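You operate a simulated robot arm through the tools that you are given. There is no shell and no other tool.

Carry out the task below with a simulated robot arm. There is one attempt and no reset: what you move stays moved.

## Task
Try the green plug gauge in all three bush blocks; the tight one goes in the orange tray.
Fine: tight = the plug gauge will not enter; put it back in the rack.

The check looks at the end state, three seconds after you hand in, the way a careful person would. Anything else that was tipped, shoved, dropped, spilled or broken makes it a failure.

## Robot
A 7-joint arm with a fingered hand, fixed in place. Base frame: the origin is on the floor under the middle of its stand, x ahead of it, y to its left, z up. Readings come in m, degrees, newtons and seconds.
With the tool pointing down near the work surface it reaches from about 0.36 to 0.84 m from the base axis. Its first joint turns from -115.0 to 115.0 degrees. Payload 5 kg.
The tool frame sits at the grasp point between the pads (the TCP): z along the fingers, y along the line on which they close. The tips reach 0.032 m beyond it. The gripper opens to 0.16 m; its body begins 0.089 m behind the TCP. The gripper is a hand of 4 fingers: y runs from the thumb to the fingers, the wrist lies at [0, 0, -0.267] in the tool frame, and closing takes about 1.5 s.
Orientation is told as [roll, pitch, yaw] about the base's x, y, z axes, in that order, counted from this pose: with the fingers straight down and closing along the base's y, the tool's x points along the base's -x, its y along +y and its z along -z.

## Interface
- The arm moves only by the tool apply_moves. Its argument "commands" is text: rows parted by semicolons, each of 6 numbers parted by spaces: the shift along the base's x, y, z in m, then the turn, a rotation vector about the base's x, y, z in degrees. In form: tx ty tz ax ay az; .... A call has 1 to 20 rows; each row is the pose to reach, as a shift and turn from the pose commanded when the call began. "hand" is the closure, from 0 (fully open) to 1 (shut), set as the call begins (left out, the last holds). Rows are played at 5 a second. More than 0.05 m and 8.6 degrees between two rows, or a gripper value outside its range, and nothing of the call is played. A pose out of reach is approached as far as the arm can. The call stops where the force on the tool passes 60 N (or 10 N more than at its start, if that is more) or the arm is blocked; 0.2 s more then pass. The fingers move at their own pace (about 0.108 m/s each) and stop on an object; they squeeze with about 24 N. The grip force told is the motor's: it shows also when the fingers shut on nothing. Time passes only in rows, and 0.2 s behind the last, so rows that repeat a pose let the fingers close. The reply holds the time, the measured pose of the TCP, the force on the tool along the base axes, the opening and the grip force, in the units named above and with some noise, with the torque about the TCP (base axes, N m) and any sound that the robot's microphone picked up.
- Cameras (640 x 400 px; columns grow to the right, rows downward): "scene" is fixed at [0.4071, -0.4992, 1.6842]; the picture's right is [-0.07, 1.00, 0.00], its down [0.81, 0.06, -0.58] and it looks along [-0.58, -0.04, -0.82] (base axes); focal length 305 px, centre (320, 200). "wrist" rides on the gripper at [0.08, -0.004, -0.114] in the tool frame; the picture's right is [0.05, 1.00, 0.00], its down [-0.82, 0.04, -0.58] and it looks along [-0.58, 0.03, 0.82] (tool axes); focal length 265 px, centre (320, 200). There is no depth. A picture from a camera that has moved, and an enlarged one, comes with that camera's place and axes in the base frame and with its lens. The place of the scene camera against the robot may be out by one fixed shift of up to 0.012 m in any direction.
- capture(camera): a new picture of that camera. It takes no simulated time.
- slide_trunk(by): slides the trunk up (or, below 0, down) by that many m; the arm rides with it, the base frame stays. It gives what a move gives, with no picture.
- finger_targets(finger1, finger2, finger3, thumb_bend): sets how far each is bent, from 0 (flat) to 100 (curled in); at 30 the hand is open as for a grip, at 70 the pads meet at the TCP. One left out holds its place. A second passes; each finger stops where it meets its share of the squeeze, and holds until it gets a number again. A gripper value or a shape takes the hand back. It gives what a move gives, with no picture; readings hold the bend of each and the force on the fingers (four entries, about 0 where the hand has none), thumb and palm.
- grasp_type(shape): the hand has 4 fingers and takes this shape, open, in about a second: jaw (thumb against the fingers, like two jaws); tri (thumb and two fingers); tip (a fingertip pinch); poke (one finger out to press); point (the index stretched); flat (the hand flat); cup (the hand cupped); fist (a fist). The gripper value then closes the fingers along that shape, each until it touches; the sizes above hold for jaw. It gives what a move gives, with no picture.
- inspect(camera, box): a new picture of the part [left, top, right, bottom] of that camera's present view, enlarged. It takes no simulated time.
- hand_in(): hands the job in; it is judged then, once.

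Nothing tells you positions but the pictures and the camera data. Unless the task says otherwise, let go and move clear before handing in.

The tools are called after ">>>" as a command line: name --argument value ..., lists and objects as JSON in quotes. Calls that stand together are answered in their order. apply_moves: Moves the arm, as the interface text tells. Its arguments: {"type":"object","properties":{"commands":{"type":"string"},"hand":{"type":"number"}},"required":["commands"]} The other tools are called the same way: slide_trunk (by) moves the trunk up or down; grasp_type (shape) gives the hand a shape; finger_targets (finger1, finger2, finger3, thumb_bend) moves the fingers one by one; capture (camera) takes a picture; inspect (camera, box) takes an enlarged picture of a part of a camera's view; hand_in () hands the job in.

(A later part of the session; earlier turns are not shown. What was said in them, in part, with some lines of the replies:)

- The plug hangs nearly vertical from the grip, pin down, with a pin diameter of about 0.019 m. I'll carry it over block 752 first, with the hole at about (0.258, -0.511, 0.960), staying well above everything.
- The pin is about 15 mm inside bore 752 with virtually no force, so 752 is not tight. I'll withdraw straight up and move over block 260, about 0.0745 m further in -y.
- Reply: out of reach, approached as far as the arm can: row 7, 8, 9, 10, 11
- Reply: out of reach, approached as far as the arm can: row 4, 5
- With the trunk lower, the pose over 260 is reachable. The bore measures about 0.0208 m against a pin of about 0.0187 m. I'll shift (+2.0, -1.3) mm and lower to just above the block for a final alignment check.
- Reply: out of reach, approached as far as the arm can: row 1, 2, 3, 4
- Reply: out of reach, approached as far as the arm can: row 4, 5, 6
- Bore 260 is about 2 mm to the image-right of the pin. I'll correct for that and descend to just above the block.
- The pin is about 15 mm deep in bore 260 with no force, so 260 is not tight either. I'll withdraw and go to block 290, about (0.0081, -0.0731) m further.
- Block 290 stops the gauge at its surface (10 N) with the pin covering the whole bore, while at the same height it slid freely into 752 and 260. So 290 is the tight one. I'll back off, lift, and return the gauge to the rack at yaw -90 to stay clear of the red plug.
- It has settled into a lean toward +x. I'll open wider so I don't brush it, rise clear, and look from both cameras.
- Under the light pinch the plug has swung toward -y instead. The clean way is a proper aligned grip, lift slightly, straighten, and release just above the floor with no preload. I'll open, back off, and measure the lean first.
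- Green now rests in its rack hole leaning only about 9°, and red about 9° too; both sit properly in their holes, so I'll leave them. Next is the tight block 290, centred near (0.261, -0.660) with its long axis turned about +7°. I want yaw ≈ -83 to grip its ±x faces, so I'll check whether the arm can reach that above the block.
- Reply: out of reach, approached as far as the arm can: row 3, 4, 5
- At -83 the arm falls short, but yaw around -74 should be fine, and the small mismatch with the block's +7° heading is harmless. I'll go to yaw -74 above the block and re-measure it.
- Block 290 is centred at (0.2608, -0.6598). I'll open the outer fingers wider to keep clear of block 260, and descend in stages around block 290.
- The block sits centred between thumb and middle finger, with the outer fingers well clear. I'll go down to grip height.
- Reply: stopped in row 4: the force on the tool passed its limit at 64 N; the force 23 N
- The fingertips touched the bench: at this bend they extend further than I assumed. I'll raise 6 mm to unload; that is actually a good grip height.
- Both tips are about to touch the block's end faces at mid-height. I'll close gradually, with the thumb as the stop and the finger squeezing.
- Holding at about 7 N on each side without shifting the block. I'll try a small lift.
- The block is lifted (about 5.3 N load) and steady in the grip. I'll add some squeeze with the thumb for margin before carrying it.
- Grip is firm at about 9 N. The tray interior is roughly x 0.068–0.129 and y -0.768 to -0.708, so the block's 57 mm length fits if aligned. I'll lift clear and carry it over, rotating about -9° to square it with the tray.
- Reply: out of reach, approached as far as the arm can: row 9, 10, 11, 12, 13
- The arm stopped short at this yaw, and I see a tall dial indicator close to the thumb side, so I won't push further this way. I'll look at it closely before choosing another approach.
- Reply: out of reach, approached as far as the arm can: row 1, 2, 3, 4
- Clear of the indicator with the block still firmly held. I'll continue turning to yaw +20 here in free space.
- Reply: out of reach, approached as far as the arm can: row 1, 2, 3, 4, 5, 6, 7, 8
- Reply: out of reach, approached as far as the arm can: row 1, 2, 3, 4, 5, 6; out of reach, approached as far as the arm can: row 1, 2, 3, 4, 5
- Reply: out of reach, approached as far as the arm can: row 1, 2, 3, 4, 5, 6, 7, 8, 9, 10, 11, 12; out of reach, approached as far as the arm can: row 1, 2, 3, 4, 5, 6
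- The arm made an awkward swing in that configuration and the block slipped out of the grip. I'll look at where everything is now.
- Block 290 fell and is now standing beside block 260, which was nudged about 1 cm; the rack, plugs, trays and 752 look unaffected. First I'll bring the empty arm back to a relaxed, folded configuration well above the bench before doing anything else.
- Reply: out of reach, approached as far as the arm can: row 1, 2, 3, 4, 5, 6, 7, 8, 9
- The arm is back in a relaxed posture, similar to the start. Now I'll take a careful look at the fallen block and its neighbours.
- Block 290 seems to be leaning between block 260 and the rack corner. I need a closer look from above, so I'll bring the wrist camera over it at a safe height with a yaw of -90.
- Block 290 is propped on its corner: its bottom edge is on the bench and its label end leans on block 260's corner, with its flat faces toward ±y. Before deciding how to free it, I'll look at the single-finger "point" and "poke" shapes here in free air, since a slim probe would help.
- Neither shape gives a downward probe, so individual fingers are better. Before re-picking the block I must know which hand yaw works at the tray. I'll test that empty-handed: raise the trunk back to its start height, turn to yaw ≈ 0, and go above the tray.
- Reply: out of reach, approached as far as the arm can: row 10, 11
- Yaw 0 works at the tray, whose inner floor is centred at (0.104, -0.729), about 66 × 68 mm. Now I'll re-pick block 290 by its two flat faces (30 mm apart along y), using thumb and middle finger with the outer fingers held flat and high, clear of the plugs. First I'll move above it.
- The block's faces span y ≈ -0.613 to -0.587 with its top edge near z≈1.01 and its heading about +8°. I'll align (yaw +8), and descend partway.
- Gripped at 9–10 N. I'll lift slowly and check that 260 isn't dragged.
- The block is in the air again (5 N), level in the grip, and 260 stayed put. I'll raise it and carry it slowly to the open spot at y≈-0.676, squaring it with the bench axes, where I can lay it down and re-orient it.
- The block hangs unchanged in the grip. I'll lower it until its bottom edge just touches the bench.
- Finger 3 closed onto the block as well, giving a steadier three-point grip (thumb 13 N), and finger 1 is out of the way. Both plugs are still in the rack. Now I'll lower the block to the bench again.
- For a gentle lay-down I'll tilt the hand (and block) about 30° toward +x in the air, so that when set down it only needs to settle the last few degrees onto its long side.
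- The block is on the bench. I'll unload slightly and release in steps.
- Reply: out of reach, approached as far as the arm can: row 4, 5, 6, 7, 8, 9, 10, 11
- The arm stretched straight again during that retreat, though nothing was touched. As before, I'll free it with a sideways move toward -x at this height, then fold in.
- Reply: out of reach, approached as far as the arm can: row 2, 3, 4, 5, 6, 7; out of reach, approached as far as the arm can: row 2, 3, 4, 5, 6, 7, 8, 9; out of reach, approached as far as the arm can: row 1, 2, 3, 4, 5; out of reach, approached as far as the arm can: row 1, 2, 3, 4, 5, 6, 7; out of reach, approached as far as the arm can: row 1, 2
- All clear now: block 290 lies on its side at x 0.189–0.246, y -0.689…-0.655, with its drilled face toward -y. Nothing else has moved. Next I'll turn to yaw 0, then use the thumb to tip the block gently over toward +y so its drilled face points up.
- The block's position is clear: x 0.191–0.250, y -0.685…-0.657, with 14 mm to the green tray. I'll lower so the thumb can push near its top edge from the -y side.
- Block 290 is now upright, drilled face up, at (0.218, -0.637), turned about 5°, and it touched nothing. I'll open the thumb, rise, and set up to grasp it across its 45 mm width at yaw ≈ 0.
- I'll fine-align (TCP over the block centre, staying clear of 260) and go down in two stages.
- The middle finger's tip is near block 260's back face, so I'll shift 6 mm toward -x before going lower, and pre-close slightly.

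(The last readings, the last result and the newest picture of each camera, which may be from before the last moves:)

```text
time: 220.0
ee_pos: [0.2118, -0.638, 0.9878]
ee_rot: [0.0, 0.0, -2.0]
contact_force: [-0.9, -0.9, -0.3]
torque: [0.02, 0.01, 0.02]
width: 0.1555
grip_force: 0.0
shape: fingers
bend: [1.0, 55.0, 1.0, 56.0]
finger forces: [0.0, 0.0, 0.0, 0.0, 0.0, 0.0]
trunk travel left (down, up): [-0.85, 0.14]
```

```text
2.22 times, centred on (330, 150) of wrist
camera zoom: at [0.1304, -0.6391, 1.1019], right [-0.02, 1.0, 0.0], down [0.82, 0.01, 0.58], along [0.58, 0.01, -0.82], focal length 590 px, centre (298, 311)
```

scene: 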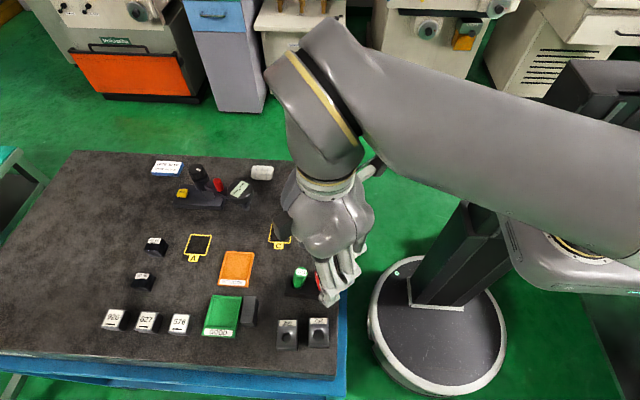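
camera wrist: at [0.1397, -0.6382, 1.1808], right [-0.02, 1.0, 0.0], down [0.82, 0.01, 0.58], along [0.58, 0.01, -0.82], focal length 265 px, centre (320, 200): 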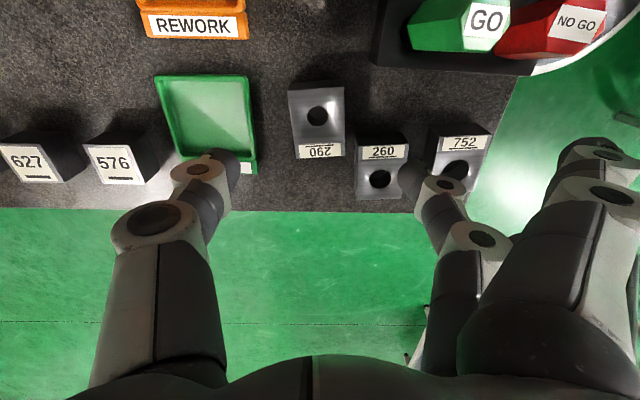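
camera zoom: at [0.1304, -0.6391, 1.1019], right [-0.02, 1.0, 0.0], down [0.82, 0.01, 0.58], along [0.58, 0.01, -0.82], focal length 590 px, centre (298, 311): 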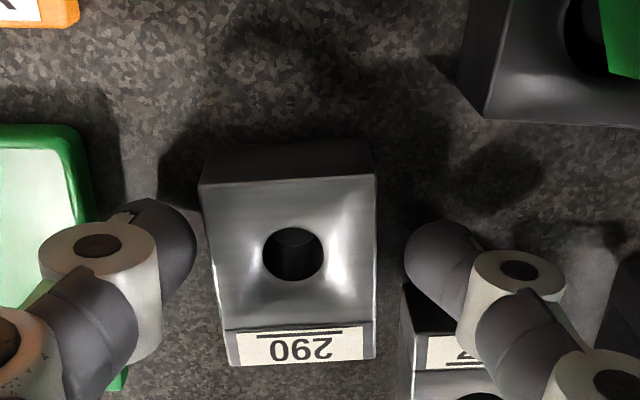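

>>> finger_targets --finger2 58.5 --thumb_bend 57.5

>>> finger_targets --finger2 61 --thumb_bend 59

>>> inspect --camera "wrist" --box '[200, 60, 460, 240]'

```text
time: 221.0
ee_pos: [0.2125, -0.6395, 0.988]
ee_rot: [0.0, -0.1, -2.0]
contact_force: [-0.6, 0.8, -0.3]
torque: [-0.02, 0.02, 0.02]
width: 0.1529
grip_force: 0.0
shape: fingers
bend: [1.0, 58.0, 1.0, 57.0]
finger forces: [0.0, 0.1, 0.0, 0.0, 0.1, 0.1]
trunk travel left (down, up): [-0.85, 0.14]
```

```text
time: 222.0
ee_pos: [0.2115, -0.6391, 0.9879]
ee_rot: [0.0, 0.1, -2.0]
contact_force: [0.3, 1.6, 0.1]
torque: [0.0, 0.01, 0.0]
width: 0.1502
grip_force: 1.0
shape: fingers
bend: [1.0, 60.0, 1.0, 59.0]
finger forces: [0.0, 1.2, 0.0, 0.0, 0.9, 0.0]
trunk travel left (down, up): [-0.85, 0.14]
```

```text
2.22 times, centred on (330, 150) of wrist
camera zoom: at [0.1305, -0.6391, 1.1019], right [-0.02, 1.0, 0.0], down [0.82, 0.01, 0.58], along [0.58, 0.01, -0.82], focal length 590 px, centre (298, 311)
```

zoom: 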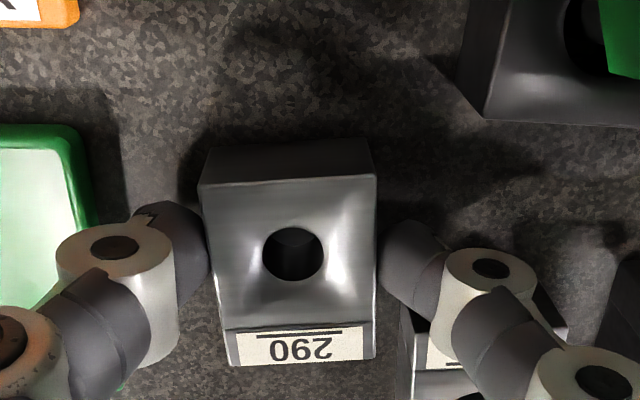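

Contact on both faces. I'll squeeze up to a firm, balanced grip.

>>> finger_targets --finger2 82 --thumb_bend 63

>>> finger_targets --thumb_bend 67.5

>>> inspect --camera "wrist" --box '[200, 60, 460, 240]'

```text
time: 223.0
ee_pos: [0.2103, -0.6393, 0.9885]
ee_rot: [-0.1, 0.0, -2.0]
contact_force: [-0.4, 1.3, 0.7]
torque: [0.02, -0.01, 0.02]
width: 0.1483
grip_force: 6.8
shape: fingers
bend: [1.0, 60.0, 1.0, 61.0]
finger forces: [0.1, 7.0, 0.0, 0.0, 6.4, 0.0]
trunk travel left (down, up): [-0.85, 0.14]
```

```text
time: 224.0
ee_pos: [0.2123, -0.6372, 0.9883]
ee_rot: [0.0, 0.1, -2.1]
contact_force: [0.1, -1.6, -0.1]
torque: [0.0, 0.02, 0.0]
width: 0.1464
grip_force: 9.7
shape: fingers
bend: [1.0, 60.0, 1.0, 63.0]
finger forces: [0.0, 9.3, 0.0, 0.1, 10.5, 0.1]
trunk travel left (down, up): [-0.85, 0.14]
```

```text
2.22 times, centred on (330, 150) of wrist
camera zoom: at [0.1304, -0.6394, 1.1018], right [-0.02, 1.0, 0.0], down [0.82, 0.01, 0.58], along [0.58, 0.01, -0.82], focal length 590 px, centre (298, 311)
```

zoom: 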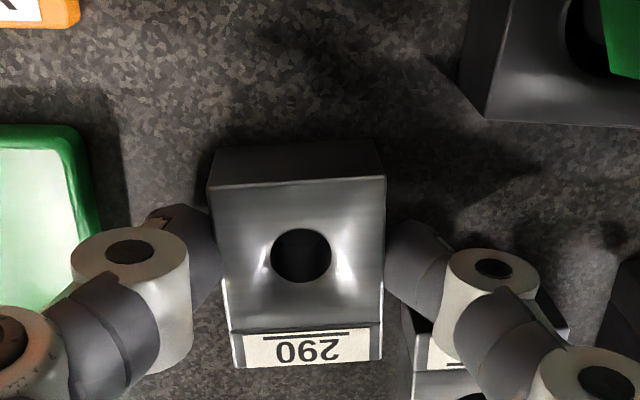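

>>> apply_moves --commands "0 0 0.002 0 0 0; 0 0 0.004 0 0 0; 0 0 0.007 0 0 0; 0 0 0.01 0 0 0; 0 0 0.01 0 0 0"

>>> inspect --camera "wrist" --box '[200, 60, 460, 240]'

>>> inspect --camera "scene" --box '[220, 240, 350, 360]'

```text
time: 225.2
ee_pos: [0.2116, -0.6394, 0.9984]
ee_rot: [0.0, 0.1, -2.0]
contact_force: [0.2, -0.1, -5.2]
torque: [-0.03, 0.02, -0.01]
width: 0.1457
grip_force: 8.8
shape: fingers
bend: [1.0, 59.0, 1.0, 64.0]
finger forces: [0.0, 9.2, 0.0, 0.0, 8.9, 0.0]
trunk travel left (down, up): [-0.85, 0.14]
```

```text
2.22 times, centred on (330, 150) of wrist
camera zoom: at [0.1305, -0.6401, 1.1122], right [-0.02, 1.0, 0.0], down [0.82, 0.01, 0.58], along [0.58, 0.01, -0.82], focal length 590 px, centre (298, 311)
```

zoom: 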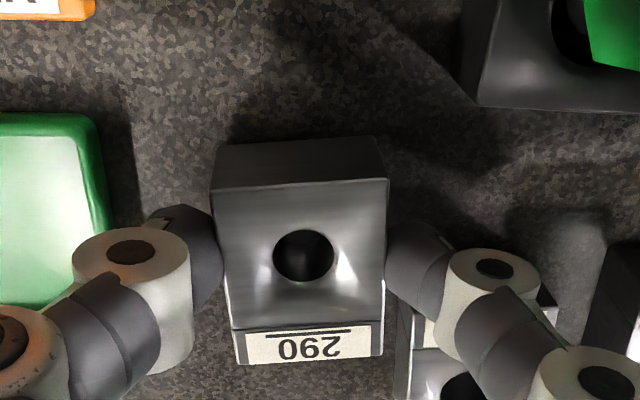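

```text
3.33 times, centred on (285, 300) of scene
camera zoom: at [0.4071, -0.4992, 1.6842], right [-0.07, 1.0, 0.0], down [0.81, 0.06, -0.58], along [-0.58, -0.04, -0.82], focal length 1017 px, centre (437, -133)
```

zoom: 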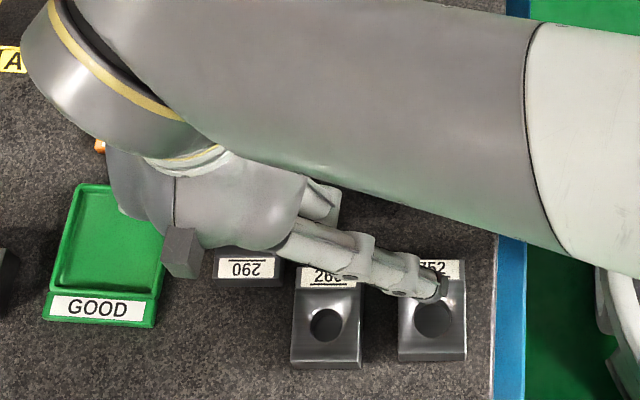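

The block is up, level and steady (5.2 N). For the tray I'll use a slight 7° forward tilt, which keeps the hand's camera side away from the dial indicator, and rotate -5° to square the block. Then I'll travel slowly at a low but safe height.

>>> apply_moves --commands "0 0 0.01 0 0 0; 0 0 0.022 0 0 0; 0 0 0.036 0 0 0; 0 0 0.05 0 0 0; 0 0 0.058 0 0 0; -0.01 -0.009 0.06 0 1 -1; -0.025 -0.022 0.06 0 2 -2; -0.04 -0.035 0.06 0 3.5 -3; -0.055 -0.048 0.06 0 5 -4; -0.07 -0.061 0.06 0 6 -5; -0.085 -0.074 0.06 0 7 -5; -0.097 -0.084 0.06 0 7 -5; -0.1044 -0.0902 0.06 0 7 -5; -0.1044 -0.0902 0.06 0 7 -5"

>>> capture --camera "wrist"

>>> inspect --camera "wrist" --box '[200, 60, 460, 240]'

>>> inspect --camera "scene" --box '[140, 140, 300, 290]'

```text
time: 228.2
ee_pos: [0.1069, -0.7298, 1.0581]
ee_rot: [-0.6, 7.1, -7.0]
contact_force: [1.0, 0.9, -5.8]
torque: [0.02, -0.01, -0.02]
width: 0.1454
grip_force: 8.3
shape: fingers
bend: [1.0, 59.0, 1.0, 64.0]
finger forces: [0.1, 9.2, 0.0, 0.0, 9.0, 0.0]
trunk travel left (down, up): [-0.85, 0.14]
```

```text
taken
camera wrist: at [0.0415, -0.7235, 1.18], right [0.07, 1.0, 0.0], down [0.88, -0.06, 0.47], along [0.47, -0.04, -0.88], focal length 265 px, centre (320, 200)
```

wrist: 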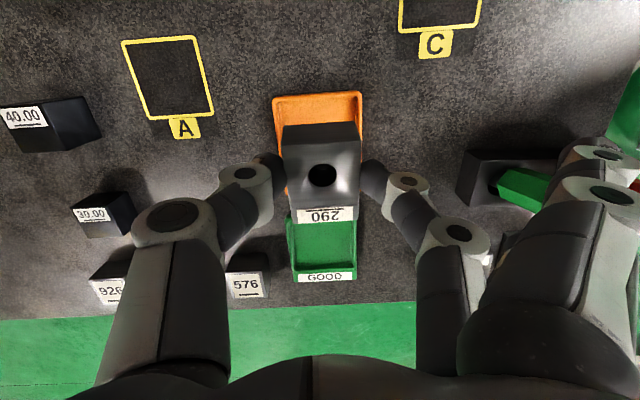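

```text
2.22 times, centred on (330, 150) of wrist
camera zoom: at [0.0415, -0.7235, 1.18], right [0.07, 1.0, 0.0], down [0.88, -0.06, 0.47], along [0.47, -0.04, -0.88], focal length 590 px, centre (298, 311)
```

zoom: 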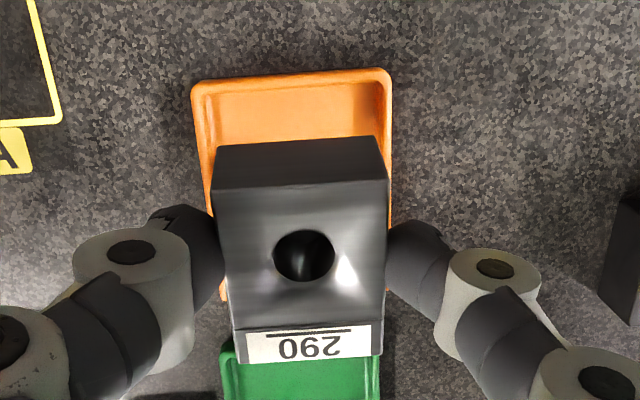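

```text
2.67 times, centred on (220, 215) of scene
camera zoom: at [0.4071, -0.4992, 1.6842], right [-0.07, 1.0, 0.0], down [0.81, 0.06, -0.58], along [-0.58, -0.04, -0.82], focal length 814 px, centre (587, 160)
```

zoom: 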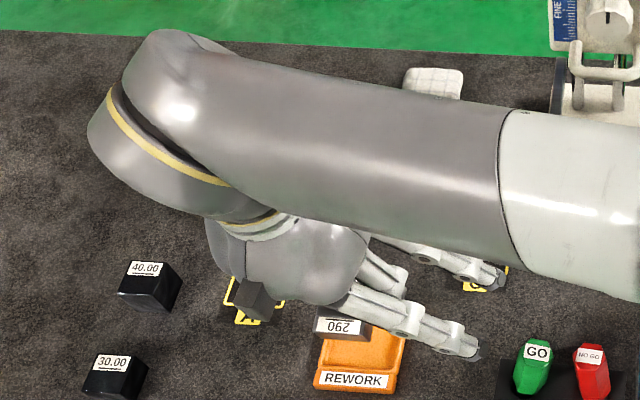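

The block is centred over the tray. I'll lower it slowly.

>>> apply_moves --commands "-0.001 0.0005 -0.01 0 0 0; -0.001 0.0005 -0.02 0 0 0; -0.001 0.0005 -0.03 0 0 0; -0.001 0.0005 -0.04 0 0 0; -0.001 0.0005 -0.048 0 0 0; -0.001 0.0005 -0.053 0 0 0; -0.001 0.0005 -0.053 0 0 0"

>>> capture --camera "wrist"

>>> inspect --camera "scene" --box '[180, 200, 290, 300]'

```text
time: 229.8
ee_pos: [0.1071, -0.7298, 1.0046]
ee_rot: [-0.6, 7.0, -7.0]
contact_force: [0.4, 0.2, -5.2]
torque: [-0.01, -0.01, -0.02]
width: 0.1453
grip_force: 9.0
shape: fingers
bend: [1.0, 59.0, 1.0, 64.0]
finger forces: [0.0, 9.2, 0.0, 0.0, 9.0, 0.1]
trunk travel left (down, up): [-0.85, 0.14]
```

```text
taken
camera wrist: at [0.0399, -0.7235, 1.1274], right [0.07, 1.0, 0.0], down [0.88, -0.06, 0.47], along [0.47, -0.04, -0.88], focal length 265 px, centre (320, 200)
```

wrist: 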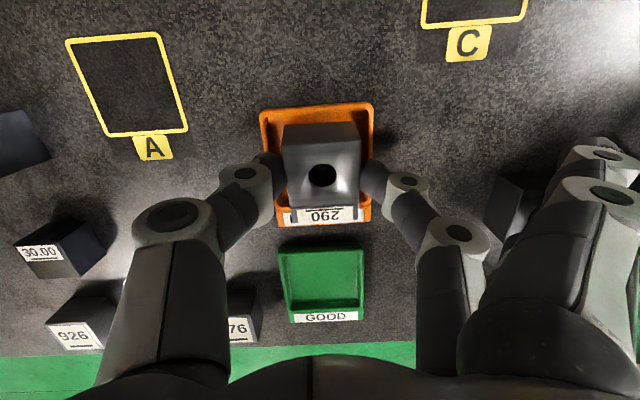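

```text
4.00 times, centred on (235, 250) of scene
camera zoom: at [0.4071, -0.4992, 1.6842], right [-0.07, 1.0, 0.0], down [0.81, 0.06, -0.58], along [-0.58, -0.04, -0.82], focal length 1220 px, centre (660, 0)
```

zoom: 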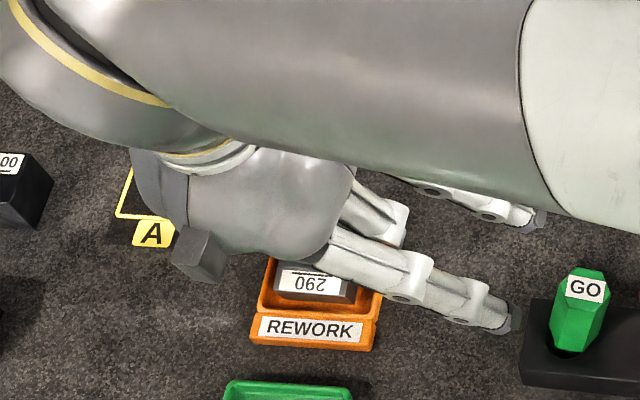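

Inside the tray opening. I'll lower the last few millimetres with force checks; the fingertips stay just above the tray rim.

>>> apply_moves --commands "0 0 -0.002 0 0 0; 0 0 -0.004 0 0 0; 0 0 -0.004 0 0 0"

>>> apply_moves --commands "0 0 -0.0015 0 0 0; 0 0 -0.003 0 0 0; 0 0 -0.003 0 0 0"

>>> inspect --camera "wrist" --box '[200, 60, 460, 260]'

```text
time: 230.6
ee_pos: [0.1055, -0.7286, 1.0007]
ee_rot: [-0.6, 7.0, -7.0]
contact_force: [0.6, -0.7, -4.3]
torque: [0.01, -0.02, 0.0]
width: 0.1455
grip_force: 9.1
shape: fingers
bend: [1.0, 59.0, 1.0, 64.0]
finger forces: [0.0, 9.2, 0.1, 0.0, 9.1, 0.0]
trunk travel left (down, up): [-0.85, 0.14]
```

```text
time: 231.4
ee_pos: [0.1057, -0.729, 0.9988]
ee_rot: [-0.5, 7.0, -7.0]
contact_force: [-0.7, -0.6, -3.8]
torque: [0.0, -0.02, -0.01]
width: 0.1457
grip_force: 8.9
shape: fingers
bend: [1.0, 59.0, 1.0, 64.0]
finger forces: [0.0, 9.1, 0.0, 0.1, 9.1, 0.0]
trunk travel left (down, up): [-0.85, 0.14]
```

```text
2.00 times, centred on (330, 160) of wrist
camera zoom: at [0.0401, -0.7227, 1.1207], right [0.07, 1.0, 0.0], down [0.88, -0.06, 0.47], along [0.47, -0.04, -0.88], focal length 531 px, centre (300, 280)
```

zoom: 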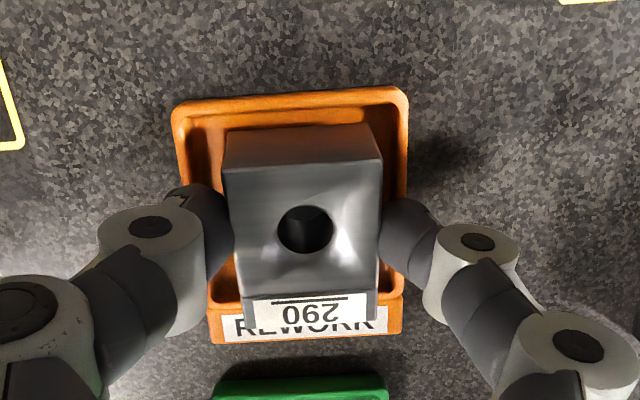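

>>> apply_moves --commands "0.001 0 -0.001 0 0 0; 0.001 0 -0.002 0 0 0; 0.001 0 -0.002 0 0 0"

>>> apply_moves --commands "0 0 -0.001 0 0 0; 0 0 -0.002 0 0 0; 0 0 -0.002 0 0 0"

```text
time: 232.2
ee_pos: [0.1088, -0.729, 0.9955]
ee_rot: [-0.7, 7.0, -7.1]
contact_force: [-1.4, 0.6, -2.6]
torque: [0.08, -0.05, 0.03]
width: 0.1454
grip_force: 8.9
shape: fingers
bend: [1.0, 59.0, 1.0, 64.0]
finger forces: [0.1, 9.7, 0.0, 0.0, 9.1, 0.0]
trunk travel left (down, up): [-0.85, 0.14]
```

```text
time: 233.0
ee_pos: [0.1059, -0.728, 0.9945]
ee_rot: [-0.6, 7.0, -6.9]
contact_force: [-1.1, 0.4, -1.4]
torque: [0.1, -0.09, 0.02]
width: 0.1453
grip_force: 9.2
shape: fingers
bend: [1.0, 59.0, 1.0, 64.0]
finger forces: [0.0, 9.8, 0.1, 0.0, 9.0, 0.1]
trunk travel left (down, up): [-0.85, 0.14]
```

The front edge is resting on the tray floor (about 4 N taken). I'll release gently in small steps, so the back end only settles a few millimetres.

>>> finger_targets --finger2 62 --thumb_bend 65

>>> finger_targets --finger2 59.5 --thumb_bend 61.5

>>> inspect --camera "wrist" --box '[200, 60, 460, 260]'

```text
time: 234.0
ee_pos: [0.1063, -0.7299, 0.9939]
ee_rot: [-0.6, 7.0, -6.9]
contact_force: [-0.9, 0.1, -4.0]
torque: [0.02, -0.02, 0.03]
width: 0.1444
grip_force: 4.8
shape: fingers
bend: [1.0, 58.0, 1.0, 63.0]
finger forces: [0.1, 4.9, 0.0, 0.0, 4.9, 0.0]
trunk travel left (down, up): [-0.85, 0.14]
```

```text
time: 235.0
ee_pos: [0.1073, -0.7282, 0.9945]
ee_rot: [-0.6, 7.0, -7.0]
contact_force: [0.2, -0.4, 0.1]
torque: [-0.01, -0.01, 0.02]
width: 0.1461
grip_force: 1.0
shape: fingers
bend: [1.0, 58.0, 1.0, 61.0]
finger forces: [0.0, 1.0, 0.1, 0.0, 1.2, 0.1]
trunk travel left (down, up): [-0.85, 0.14]
```

```text
2.00 times, centred on (330, 160) of wrist
camera zoom: at [0.0405, -0.7229, 1.1171], right [0.07, 1.0, 0.0], down [0.88, -0.06, 0.47], along [0.47, -0.04, -0.88], focal length 531 px, centre (300, 280)
```

zoom: 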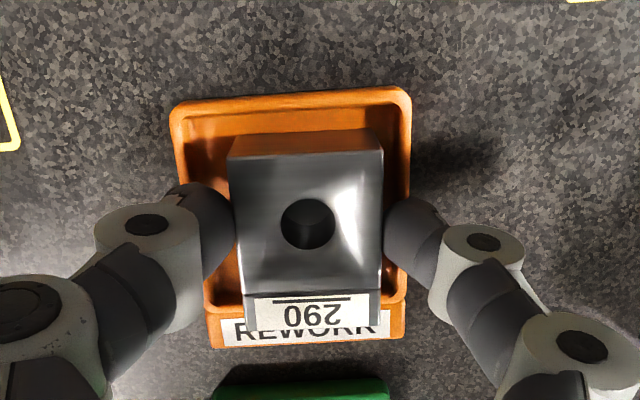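

The tray now carries the block's full weight. I'll open a little more and rise straight up along the tool axis before opening wide.

>>> finger_targets --finger2 56.5 --thumb_bend 58

>>> apply_moves --commands "0.0003 0 0.004 0 0 0; 0.0008 0 0.01 0 0 0; 0.0015 0 0.018 0 0 0; 0.003 0 0.03 0 0 0; 0.005 0 0.045 0 0 0; 0.007 0 0.06 0 0 0; 0.007 0 0.06 0 0 0"

>>> capture --camera "wrist"

>>> inspect --camera "wrist" --box '[240, 60, 420, 220]'

```text
time: 236.0
ee_pos: [0.1059, -0.7293, 0.9939]
ee_rot: [-0.6, 7.0, -7.0]
contact_force: [-0.2, 0.6, 0.0]
torque: [-0.03, -0.03, 0.01]
width: 0.1522
grip_force: 0.0
shape: fingers
bend: [1.0, 56.0, 1.0, 57.0]
finger forces: [0.1, 0.0, 0.0, 0.1, 0.0, 0.0]
trunk travel left (down, up): [-0.85, 0.14]
```

```text
time: 237.6
ee_pos: [0.1146, -0.7285, 1.0539]
ee_rot: [-0.6, 6.9, -7.0]
contact_force: [0.0, 0.6, 0.1]
torque: [0.02, 0.01, -0.03]
width: 0.1525
grip_force: 0.1
shape: fingers
bend: [1.0, 56.0, 1.0, 57.0]
finger forces: [0.0, 0.0, 0.0, 0.1, 0.0, 0.1]
trunk travel left (down, up): [-0.85, 0.14]
```

```text
taken
camera wrist: at [0.0479, -0.7228, 1.1766], right [0.07, 1.0, 0.0], down [0.88, -0.06, 0.47], along [0.47, -0.04, -0.88], focal length 265 px, centre (320, 200)
```

wrist: 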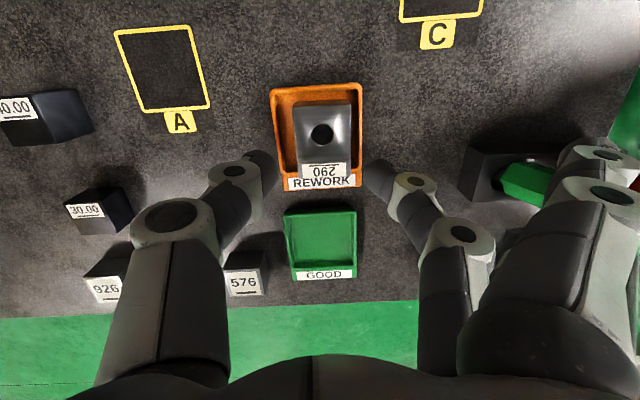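

```text
2.50 times, centred on (330, 140) of wrist
camera zoom: at [0.0479, -0.7228, 1.1766], right [0.07, 1.0, 0.0], down [0.88, -0.06, 0.47], along [0.47, -0.04, -0.88], focal length 664 px, centre (295, 350)
```

zoom: 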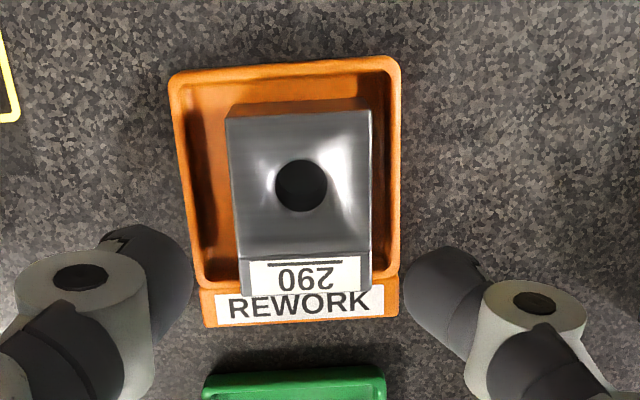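

Block 290 is sitting upright in the orange tray. I'll withdraw toward the robot, high and folded, and check everything from the scene camera.

>>> apply_moves --commands "0.005 0.01 0.015 0 -1.5 1; 0.01 0.025 0.03 0 -3 3; 0.015 0.04 0.045 0 -5 5; 0.02 0.06 0.06 0 -7 7; 0.025 0.085 0.08 0 -7 7; 0.03 0.11 0.1 0 -7 7; 0.04 0.14 0.12 0 -7 7; 0.05 0.17 0.14 0 -7 7; 0.06 0.2 0.15 0 -7 7; 0.07 0.23 0.15 0 -7 7; 0.08 0.26 0.15 0 -7 7; 0.08 0.26 0.15 0 -7 7"

>>> capture --camera "scene"

>>> inspect --camera "scene" --box '[190, 230, 350, 360]'

>>> inspect --camera "scene" --box '[200, 240, 270, 300]'

```text
time: 240.2
ee_pos: [0.1948, -0.4704, 1.2039]
ee_rot: [-0.1, 0.0, 0.0]
contact_force: [-0.2, -1.5, 0.1]
torque: [0.0, 0.0, 0.01]
width: 0.1521
grip_force: 0.1
shape: fingers
bend: [1.0, 56.0, 1.0, 57.0]
finger forces: [0.0, 0.0, 0.1, 0.0, 0.0, 0.0]
trunk travel left (down, up): [-0.85, 0.14]
```

```text
taken
```

scene: 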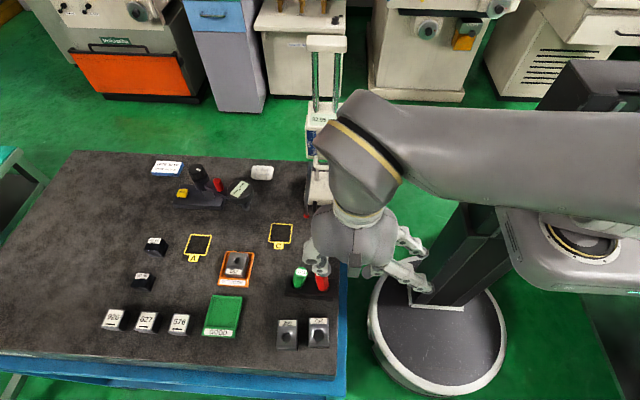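

```text
3.08 times, centred on (270, 295) of scene
camera zoom: at [0.4071, -0.4992, 1.6842], right [-0.07, 1.0, 0.0], down [0.81, 0.06, -0.58], along [-0.58, -0.04, -0.82], focal length 939 px, centre (474, -92)
```

zoom: 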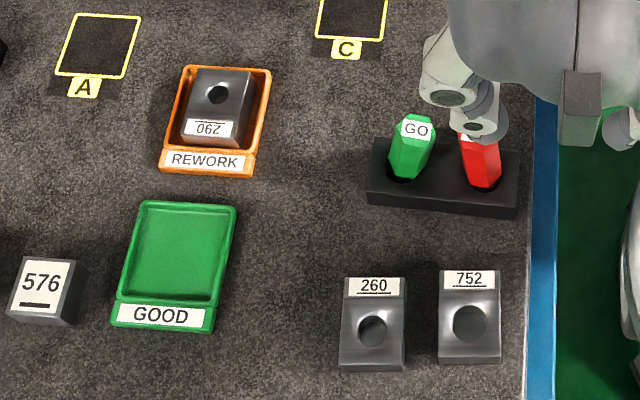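

```text
6.67 times, centred on (235, 270) of scene
camera zoom: at [0.4071, -0.4992, 1.6842], right [-0.07, 1.0, 0.0], down [0.81, 0.06, -0.58], along [-0.58, -0.04, -0.82], focal length 2034 px, centre (887, -267)
```

zoom: 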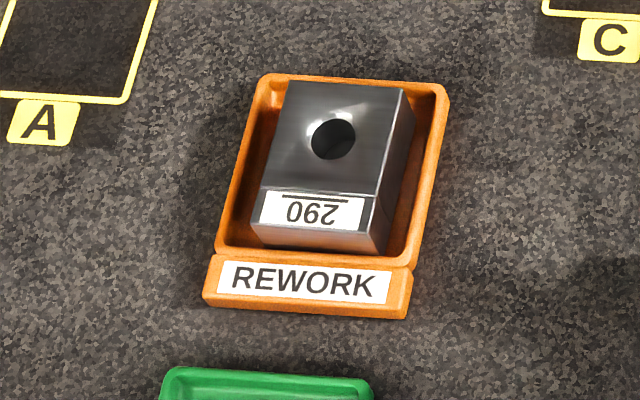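

Block 290 is neatly inside the orange tray. Now I'll check how far the rack and block 260 ended up from their original places.

>>> capture --camera "wrist"

>>> inspect --camera "wrist" --box '[140, 0, 380, 150]'

```text
taken
camera wrist: at [0.1137, -0.4723, 1.318], right [-0.05, 1.0, 0.0], down [0.82, 0.04, 0.58], along [0.58, 0.03, -0.82], focal length 265 px, centre (320, 200)
```

wrist: 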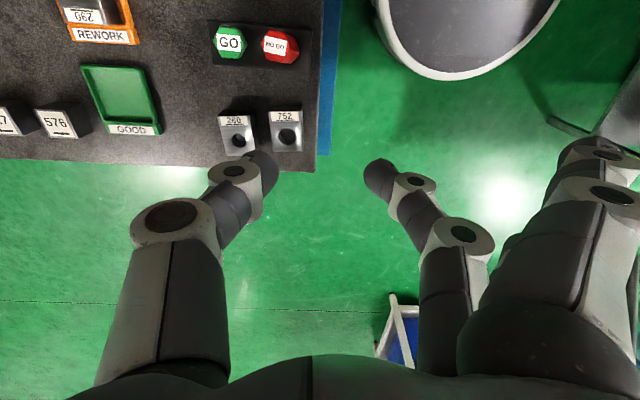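

```text
2.67 times, centred on (260, 75) of wrist
camera zoom: at [0.1137, -0.4723, 1.318], right [-0.05, 1.0, 0.0], down [0.82, 0.04, 0.58], along [0.58, 0.03, -0.82], focal length 708 px, centre (480, 533)
```

zoom: 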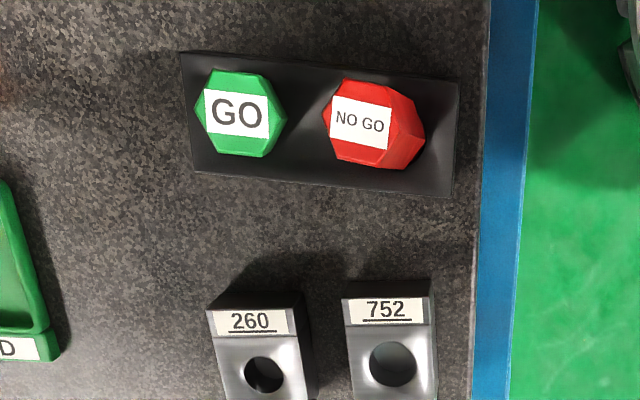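

The rack is only about 5 mm from where it started, and 260 about 9 mm. But the green gauge is leaning noticeably in its hole, after the finger brushed it. I want it seated better, so I'll return to yaw -90 and measure its lean from both cameras.

>>> finger_targets --finger1 1 --finger2 53 --finger3 1 --thumb_bend 54

>>> apply_moves --commands "0 0.005 0 0 0 -7.5; -0.005 0.01 0 0 0 -15; -0.01 0.015 0 0 0 -22.5; -0.015 0.02 0 0 0 -30; -0.02 0.025 0 0 0 -37.5; -0.025 0.03 0 0 0 -45; -0.03 0.035 0 0 0 -52.5; -0.035 0.04 0 0 0 -60; -0.04 0.04 0 0 0 -67.5; -0.045 0.04 0 0 0 -75; -0.045 0.04 0 0 0 -82.5; -0.045 0.04 0 0 0 -90; -0.045 0.04 0 0 0 -90"

>>> inspect --camera "scene" --box '[280, 255, 340, 305]'

>>> capture --camera "wrist"

```text
time: 241.2
ee_pos: [0.196, -0.4691, 1.2037]
ee_rot: [-0.2, 0.0, 0.0]
contact_force: [-0.2, -0.3, 0.6]
torque: [0.03, 0.01, 0.03]
width: 0.1584
grip_force: 0.0
shape: fingers
bend: [1.0, 53.0, 1.0, 54.0]
finger forces: [0.0, 0.0, 0.0, 0.0, 0.0, 0.0]
trunk travel left (down, up): [-0.85, 0.14]
```

```text
time: 244.0
ee_pos: [0.1492, -0.4281, 1.2046]
ee_rot: [-0.2, 0.0, -90.2]
contact_force: [-0.4, 0.5, 1.0]
torque: [-0.01, 0.02, 0.03]
width: 0.1582
grip_force: 0.0
shape: fingers
bend: [1.0, 53.0, 1.0, 54.0]
finger forces: [0.1, 0.1, 0.0, 0.0, 0.0, 0.0]
trunk travel left (down, up): [-0.85, 0.14]
```

```text
8.00 times, centred on (310, 280) of scene
camera zoom: at [0.4071, -0.4992, 1.6842], right [-0.07, 1.0, 0.0], down [0.81, 0.06, -0.58], along [-0.58, -0.04, -0.82], focal length 2440 px, centre (400, -440)
```

zoom: 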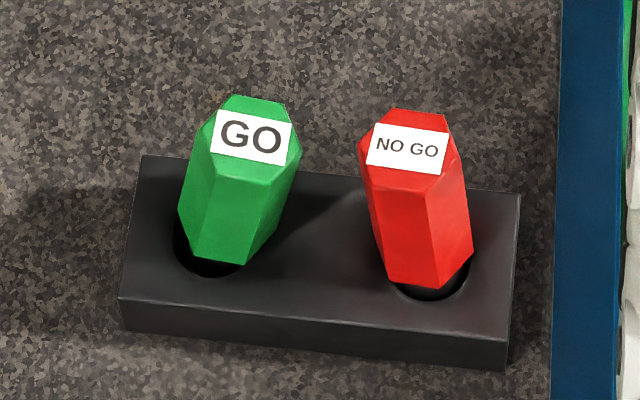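

```text
taken
camera wrist: at [0.1444, -0.3467, 1.3183], right [1.0, 0.05, 0.0], down [0.04, -0.82, 0.58], along [0.03, -0.58, -0.82], focal length 265 px, centre (320, 200)
```

wrist: 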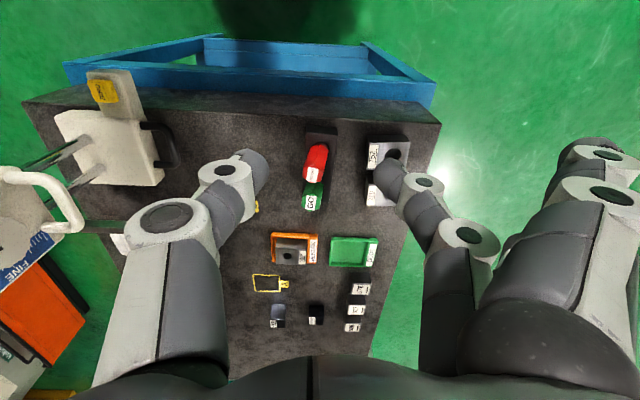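

Measured carefully, green leans only about 9–10° and both plugs sit properly in their holes, so I'll leave the rack alone. Block 260 is about 9 mm from its original spot, so I'll slide it gently back with the proven thumb and middle-finger grasp (no lifting). First I'll go above it at yaw -75.

>>> finger_targets --finger1 1 --finger2 46 --finger3 1 --thumb_bend 46

>>> apply_moves --commands "0.015 -0.01 -0.01 0 0 3; 0.03 -0.025 -0.02 0 0 6; 0.045 -0.045 -0.03 0 0 9; 0.06 -0.065 -0.04 0 0 12; 0.075 -0.085 -0.05 0 0 15; 0.09 -0.11 -0.06 0 0 15; 0.1 -0.13 -0.07 0 0 15; 0.1093 -0.1524 -0.08 0 0 15; 0.1093 -0.1524 -0.1 0 0 15; 0.1093 -0.1524 -0.11 0 0 15; 0.1093 -0.1524 -0.11 0 0 15"

>>> capture --camera "wrist"

>>> inspect --camera "wrist" --box '[220, 30, 440, 200]'

```text
time: 245.0
ee_pos: [0.1476, -0.4279, 1.2036]
ee_rot: [-0.3, 0.0, -90.0]
contact_force: [-0.3, 0.2, 0.3]
torque: [0.01, 0.0, 0.03]
width: 0.1746
grip_force: 0.1
shape: fingers
bend: [1.0, 46.0, 1.0, 46.0]
finger forces: [0.1, 0.0, 0.0, 0.0, 0.0, 0.0]
trunk travel left (down, up): [-0.85, 0.14]
```

```text
time: 247.4
ee_pos: [0.2582, -0.5814, 1.0944]
ee_rot: [-0.3, 0.0, -75.0]
contact_force: [0.0, 0.5, -0.5]
torque: [0.0, -0.03, -0.02]
width: 0.1745
grip_force: 0.0
shape: fingers
bend: [1.0, 46.0, 1.0, 46.0]
finger forces: [0.0, 0.0, 0.1, 0.0, 0.0, 0.1]
trunk travel left (down, up): [-0.85, 0.14]
```

```text
taken
camera wrist: at [0.2329, -0.5034, 1.2071], right [0.95, 0.31, 0.0], down [0.25, -0.78, 0.58], along [0.18, -0.55, -0.82], focal length 265 px, centre (320, 200)
```

wrist: 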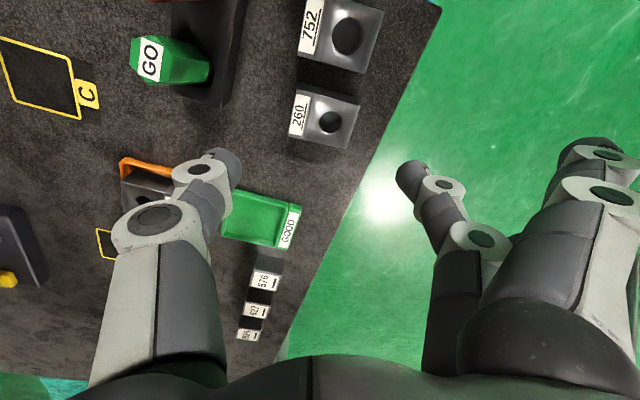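

```text
2.35 times, centred on (330, 115) of wrist
camera zoom: at [0.2329, -0.5034, 1.2071], right [0.95, 0.31, 0.0], down [0.25, -0.78, 0.58], along [0.18, -0.55, -0.82], focal length 624 px, centre (296, 400)
```

zoom: 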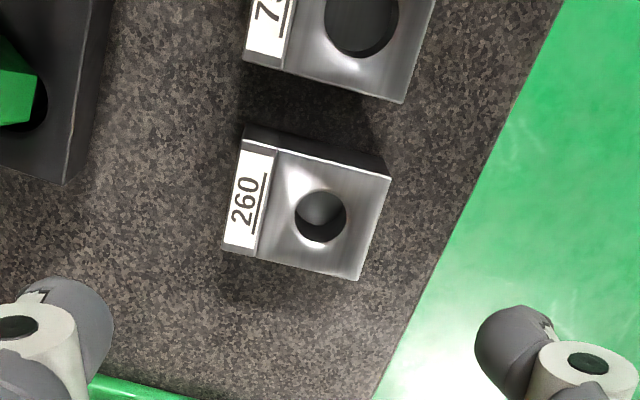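

260 is centred at (0.2615, -0.581), so it needs to slide about (-6.8, -5.5) mm to regain its original spot. I'll descend around it in stages.

>>> apply_moves --commands "0.0035 -0.0007 -0.02 0 0 0; 0.0035 -0.0007 -0.04 0 0 0; 0.0035 -0.0007 -0.06 0 0 0; 0.0035 -0.0007 -0.075 0 0 0; 0.0035 -0.0007 -0.085 0 0 0; 0.0035 -0.0007 -0.085 0 0 0"

>>> inspect --camera "wrist" --box '[180, 40, 460, 240]'

>>> inspect --camera "scene" --box '[230, 250, 350, 350]'

```text
time: 248.8
ee_pos: [0.2623, -0.5808, 1.0086]
ee_rot: [-0.2, 0.0, -75.0]
contact_force: [-0.5, -0.5, 0.1]
torque: [0.01, -0.02, 0.01]
width: 0.1749
grip_force: 0.1
shape: fingers
bend: [1.0, 46.0, 1.0, 46.0]
finger forces: [0.0, 0.0, 0.0, 0.0, 0.0, 0.0]
trunk travel left (down, up): [-0.85, 0.14]
```

```text
2.00 times, centred on (320, 140) of wrist
camera zoom: at [0.2362, -0.5032, 1.1225], right [0.95, 0.31, 0.0], down [0.25, -0.78, 0.58], along [0.18, -0.55, -0.82], focal length 531 px, centre (320, 320)
```

zoom: 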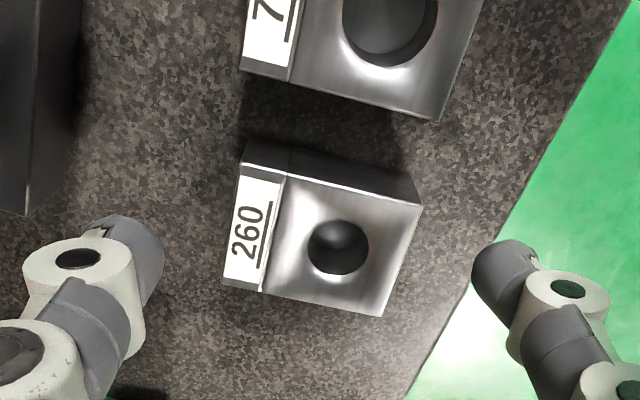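

```text
4.00 times, centred on (290, 300) of scene
camera zoom: at [0.4071, -0.4992, 1.6842], right [-0.07, 1.0, 0.0], down [0.81, 0.06, -0.58], along [-0.58, -0.04, -0.82], focal length 1220 px, centre (440, -200)
```

zoom: 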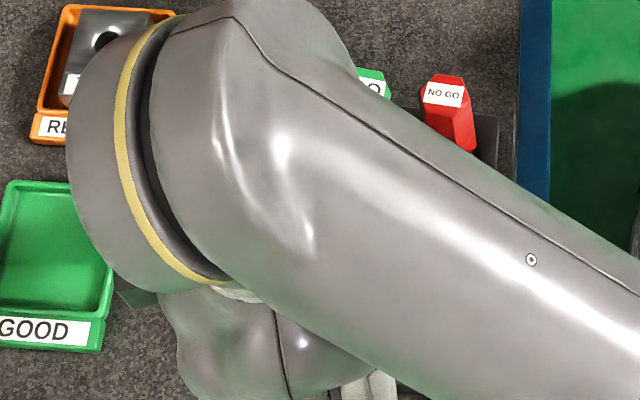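

>>> apply_moves --commands "0 0 -0.008 0 0 0; 0 0 -0.016 0 0 0; 0 0 -0.02 0 0 0; 0 0 -0.02 0 0 0"

>>> finger_targets --finger2 53 --thumb_bend 53

>>> inspect --camera "wrist" --box '[180, 40, 460, 240]'

```text
time: 249.8
ee_pos: [0.2624, -0.5818, 0.9889]
ee_rot: [-0.2, 0.0, -74.9]
contact_force: [-1.5, 0.0, -0.7]
torque: [0.02, -0.01, 0.0]
width: 0.1745
grip_force: 0.0
shape: fingers
bend: [1.0, 46.0, 1.0, 46.0]
finger forces: [0.1, 0.1, 0.0, 0.1, 0.0, 0.1]
trunk travel left (down, up): [-0.85, 0.14]
```

```text
time: 250.8
ee_pos: [0.2637, -0.5812, 0.9891]
ee_rot: [-0.2, 0.0, -75.1]
contact_force: [0.3, -0.1, 0.0]
torque: [0.0, -0.01, 0.02]
width: 0.1614
grip_force: 0.1
shape: fingers
bend: [1.0, 53.0, 1.0, 53.0]
finger forces: [0.0, 0.1, 0.1, 0.0, 0.0, 0.0]
trunk travel left (down, up): [-0.85, 0.14]
```

```text
2.00 times, centred on (320, 140) of wrist
camera zoom: at [0.2366, -0.5034, 1.1029], right [0.95, 0.31, 0.0], down [0.25, -0.78, 0.58], along [0.18, -0.55, -0.82], focal length 531 px, centre (320, 320)
```

zoom: 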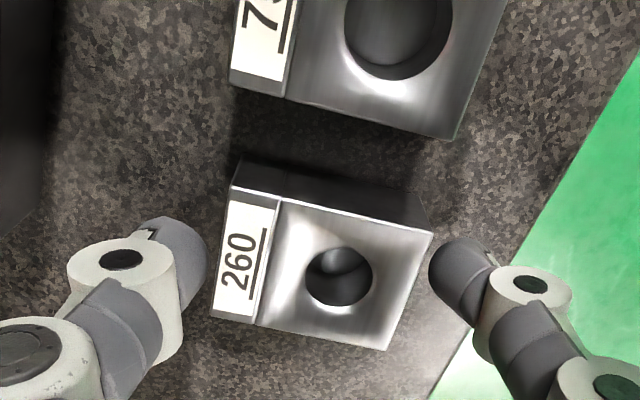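

>>> finger_targets --finger2 56 --thumb_bend 56

>>> finger_targets --finger2 58.5 --thumb_bend 58

>>> inspect --camera "wrist" --box '[180, 40, 460, 240]'

```text
time: 251.8
ee_pos: [0.2627, -0.583, 0.9883]
ee_rot: [-0.3, 0.0, -75.1]
contact_force: [-1.5, -0.2, 0.6]
torque: [0.01, 0.03, -0.02]
width: 0.1572
grip_force: 1.3
shape: fingers
bend: [1.0, 55.0, 1.0, 55.0]
finger forces: [0.0, 0.4, 0.1, 0.1, 1.7, 0.1]
trunk travel left (down, up): [-0.85, 0.14]
```

```text
time: 252.8
ee_pos: [0.2624, -0.5826, 0.9887]
ee_rot: [-0.1, 0.0, -75.0]
contact_force: [-0.8, 0.3, 0.1]
torque: [0.01, 0.03, -0.04]
width: 0.1568
grip_force: 2.3
shape: fingers
bend: [1.0, 56.0, 1.0, 56.0]
finger forces: [0.0, 1.8, 0.1, 0.1, 3.0, 0.1]
trunk travel left (down, up): [-0.85, 0.14]
```

```text
2.00 times, centred on (320, 140) of wrist
camera zoom: at [0.2365, -0.5035, 1.1028], right [0.95, 0.31, 0.0], down [0.25, -0.78, 0.58], along [0.18, -0.55, -0.82], focal length 531 px, centre (320, 320)
```

zoom: 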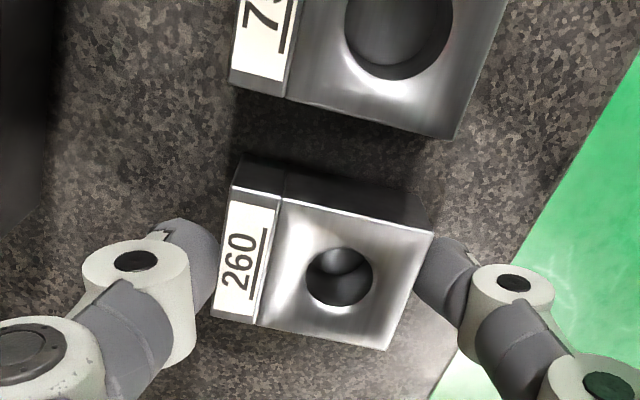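

Holding it lightly. I'll slide it back slowly.

>>> apply_moves --commands "-0.0015 -0.0012 0 0 0 0; -0.003 -0.0024 0 0 0 0; -0.0045 -0.0036 0 0 0 0; -0.006 -0.0048 0 0 0 0; -0.0075 -0.006 0 0 0 0; -0.0075 -0.006 0 0 0 0"

>>> inspect --camera "wrist" --box '[180, 40, 460, 240]'

```text
time: 254.2
ee_pos: [0.2549, -0.5878, 0.9894]
ee_rot: [-0.2, 0.1, -74.9]
contact_force: [0.6, 0.9, 0.2]
torque: [-0.01, -0.04, 0.02]
width: 0.156
grip_force: 3.1
shape: fingers
bend: [1.0, 56.0, 1.0, 56.0]
finger forces: [0.0, 2.8, 0.0, 0.0, 1.8, 0.0]
trunk travel left (down, up): [-0.85, 0.14]
```

```text
2.00 times, centred on (320, 140) of wrist
camera zoom: at [0.2295, -0.5096, 1.1031], right [0.95, 0.31, 0.0], down [0.25, -0.78, 0.58], along [0.18, -0.55, -0.82], focal length 531 px, centre (320, 320)
```

zoom: 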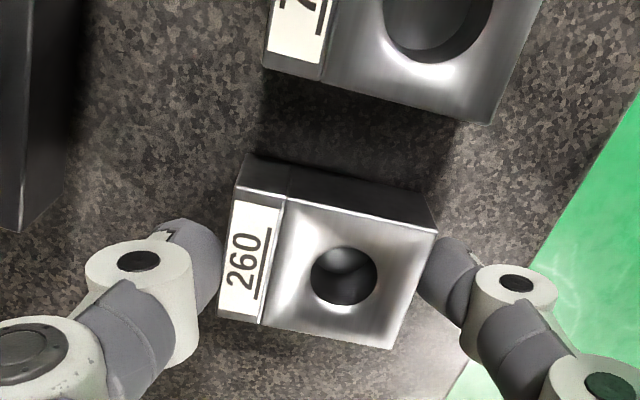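

260 is now within about 2.5 mm of its original place. One last small nudge, then release and withdraw.

>>> apply_moves --commands "-0.0012 0.0005 0 0 0 0; -0.0025 0.001 0 0 0 0; -0.0025 0.001 0 0 0 0"

>>> finger_targets --finger2 55 --thumb_bend 55

>>> finger_targets --finger2 49 --thumb_bend 49

>>> inspect --camera "wrist" --box '[180, 40, 460, 240]'

```text
time: 255.0
ee_pos: [0.2524, -0.5865, 0.9901]
ee_rot: [-0.2, 0.1, -74.9]
contact_force: [0.9, -1.1, -0.2]
torque: [-0.02, -0.04, -0.02]
width: 0.1557
grip_force: 2.6
shape: fingers
bend: [1.0, 56.0, 1.0, 56.0]
finger forces: [0.1, 2.9, 0.1, 0.0, 1.7, 0.0]
trunk travel left (down, up): [-0.85, 0.14]
```

```text
time: 256.0
ee_pos: [0.2513, -0.5872, 0.9903]
ee_rot: [-0.2, 0.0, -75.1]
contact_force: [0.5, 0.2, 0.6]
torque: [-0.03, -0.02, 0.0]
width: 0.1563
grip_force: 0.7
shape: fingers
bend: [1.0, 55.0, 1.0, 55.0]
finger forces: [0.1, 0.4, 0.0, 0.1, 0.1, 0.1]
trunk travel left (down, up): [-0.85, 0.14]
```

```text
time: 257.0
ee_pos: [0.2526, -0.5852, 0.9881]
ee_rot: [-0.1, 0.1, -75.0]
contact_force: [0.8, 1.4, 0.1]
torque: [0.0, -0.01, -0.02]
width: 0.1683
grip_force: 0.1
shape: fingers
bend: [1.0, 49.0, 1.0, 49.0]
finger forces: [0.0, 0.1, 0.0, 0.0, 0.1, 0.0]
trunk travel left (down, up): [-0.85, 0.14]
```

```text
2.00 times, centred on (320, 140) of wrist
camera zoom: at [0.2267, -0.5086, 1.1033], right [0.95, 0.31, 0.0], down [0.25, -0.78, 0.58], along [0.18, -0.55, -0.82], focal length 531 px, centre (320, 320)
```

zoom: 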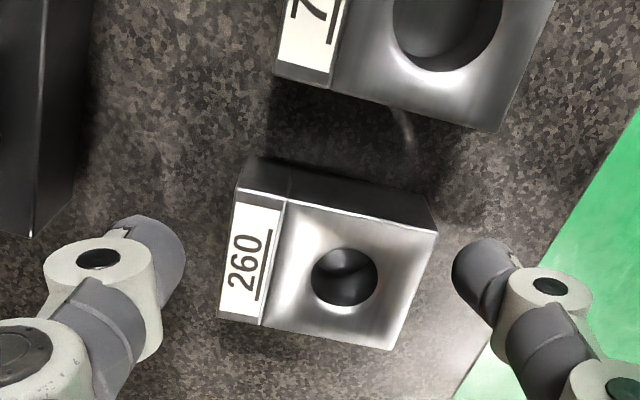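

Block 260 is back in place and released. I'll rise straight up and withdraw toward the robot.

>>> apply_moves --commands "0 0 0.012 0 0 0; 0 0 0.03 0 0 0; 0 0 0.055 0 0 0; 0 0 0.085 0 0 0; 0 0 0.115 0 0 0; 0 0.02 0.15 0 0 0; 0 0.05 0.18 0 0 0; 0 0.08 0.2 0 0 0; 0 0.11 0.2 0 0 0; 0 0.14 0.2 0 0 0; 0.01 0.17 0.2 0 0 0; 0.02 0.19 0.2 0 0 0; 0.02 0.19 0.2 0 0 0"

>>> capture --camera "scene"

>>> inspect --camera "scene" --box '[190, 230, 350, 360]'

>>> inspect --camera "scene" --box '[60, 130, 260, 350]'

```text
time: 259.8
ee_pos: [0.2715, -0.399, 1.189]
ee_rot: [-0.2, 0.1, -75.0]
contact_force: [-0.2, -0.3, 0.3]
torque: [0.0, 0.04, 0.04]
width: 0.1686
grip_force: 0.1
shape: fingers
bend: [1.0, 49.0, 1.0, 49.0]
finger forces: [0.0, 0.1, 0.0, 0.0, 0.0, 0.1]
trunk travel left (down, up): [-0.85, 0.14]
```

```text
taken
```

scene: 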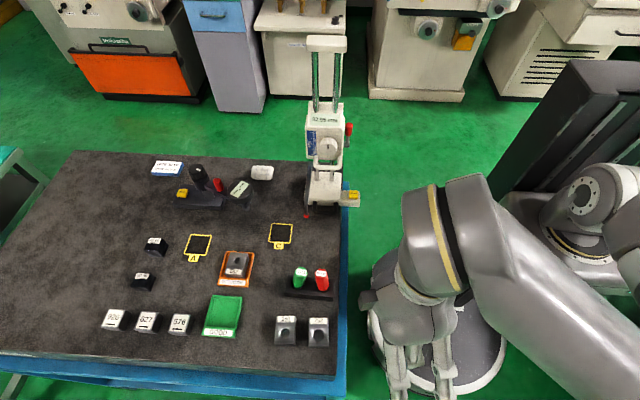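

```text
3.08 times, centred on (270, 295) of scene
camera zoom: at [0.4071, -0.4992, 1.6842], right [-0.07, 1.0, 0.0], down [0.81, 0.06, -0.58], along [-0.58, -0.04, -0.82], focal length 939 px, centre (474, -92)
```

zoom: 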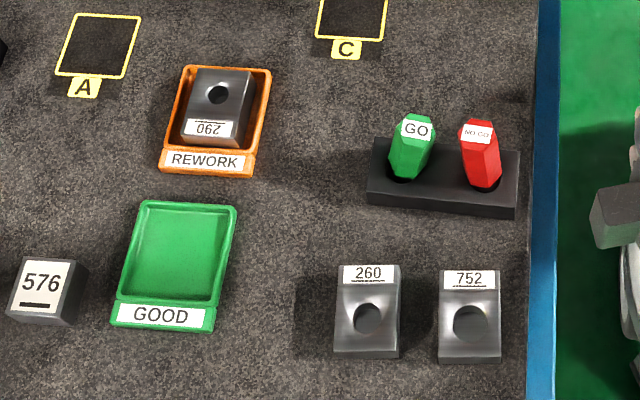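

```text
1.82 times, centred on (160, 240) of scene
camera zoom: at [0.4071, -0.4992, 1.6842], right [-0.07, 1.0, 0.0], down [0.81, 0.06, -0.58], along [-0.58, -0.04, -0.82], focal length 555 px, centre (611, 127)
```

zoom: 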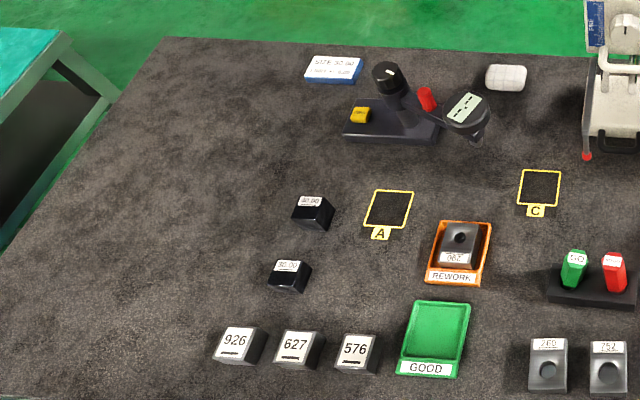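

Final state:
- **Block 290** was the tight one; the gauge would not enter. It sits upright in the orange tray.
- **Blocks 752 and 260** took the gauge freely and stand in their places.
- **Green gauge** is back in its rack hole, leaning about 10° in the loose socket. The red one also leans slightly.
- **Everything else** appears undisturbed, and the hand is empty and clear.

Along the way I tipped the rack once and dropped block 290. It fell against 260, which I slid back to within a few millimetres; the rack ended about 5 mm off. I'm handing in now.

>>> hand_in

```text
The job is handed in.
```

I handed the job in. The green gauge would not enter block 290, so 290 is the tight one, and it is now upright in the orange tray. The gauge went freely into 752 and 260, about 15 mm deep with almost no force.

The gauge is back in its rack hole, leaning about 10° because the hole is loose.

It did not all go cleanly:
- **Rack tipped:** my first grip on the gauge tilted the loose rack. It settled flat again about 5 mm from where it started, and the red gauge now leans about 9° in its hole.
- **Block 290 dropped:** it slipped out of the grip when the arm swung awkwardly, and landed against 260. I picked it up again, turned it right way up and put it in the tray.
- **Block 260 moved:** the drop pushed it about 9 mm. I slid it back to within an estimated few millimetres of its original spot.
- **Gauge nudged:** a finger brushed the green gauge while I was moving block 290, which changed its lean. It stayed in its hole.

Block 752, both trays and the other items on the bench look undisturbed in the final pictures. The hand was empty and clear of the bench when I handed in.
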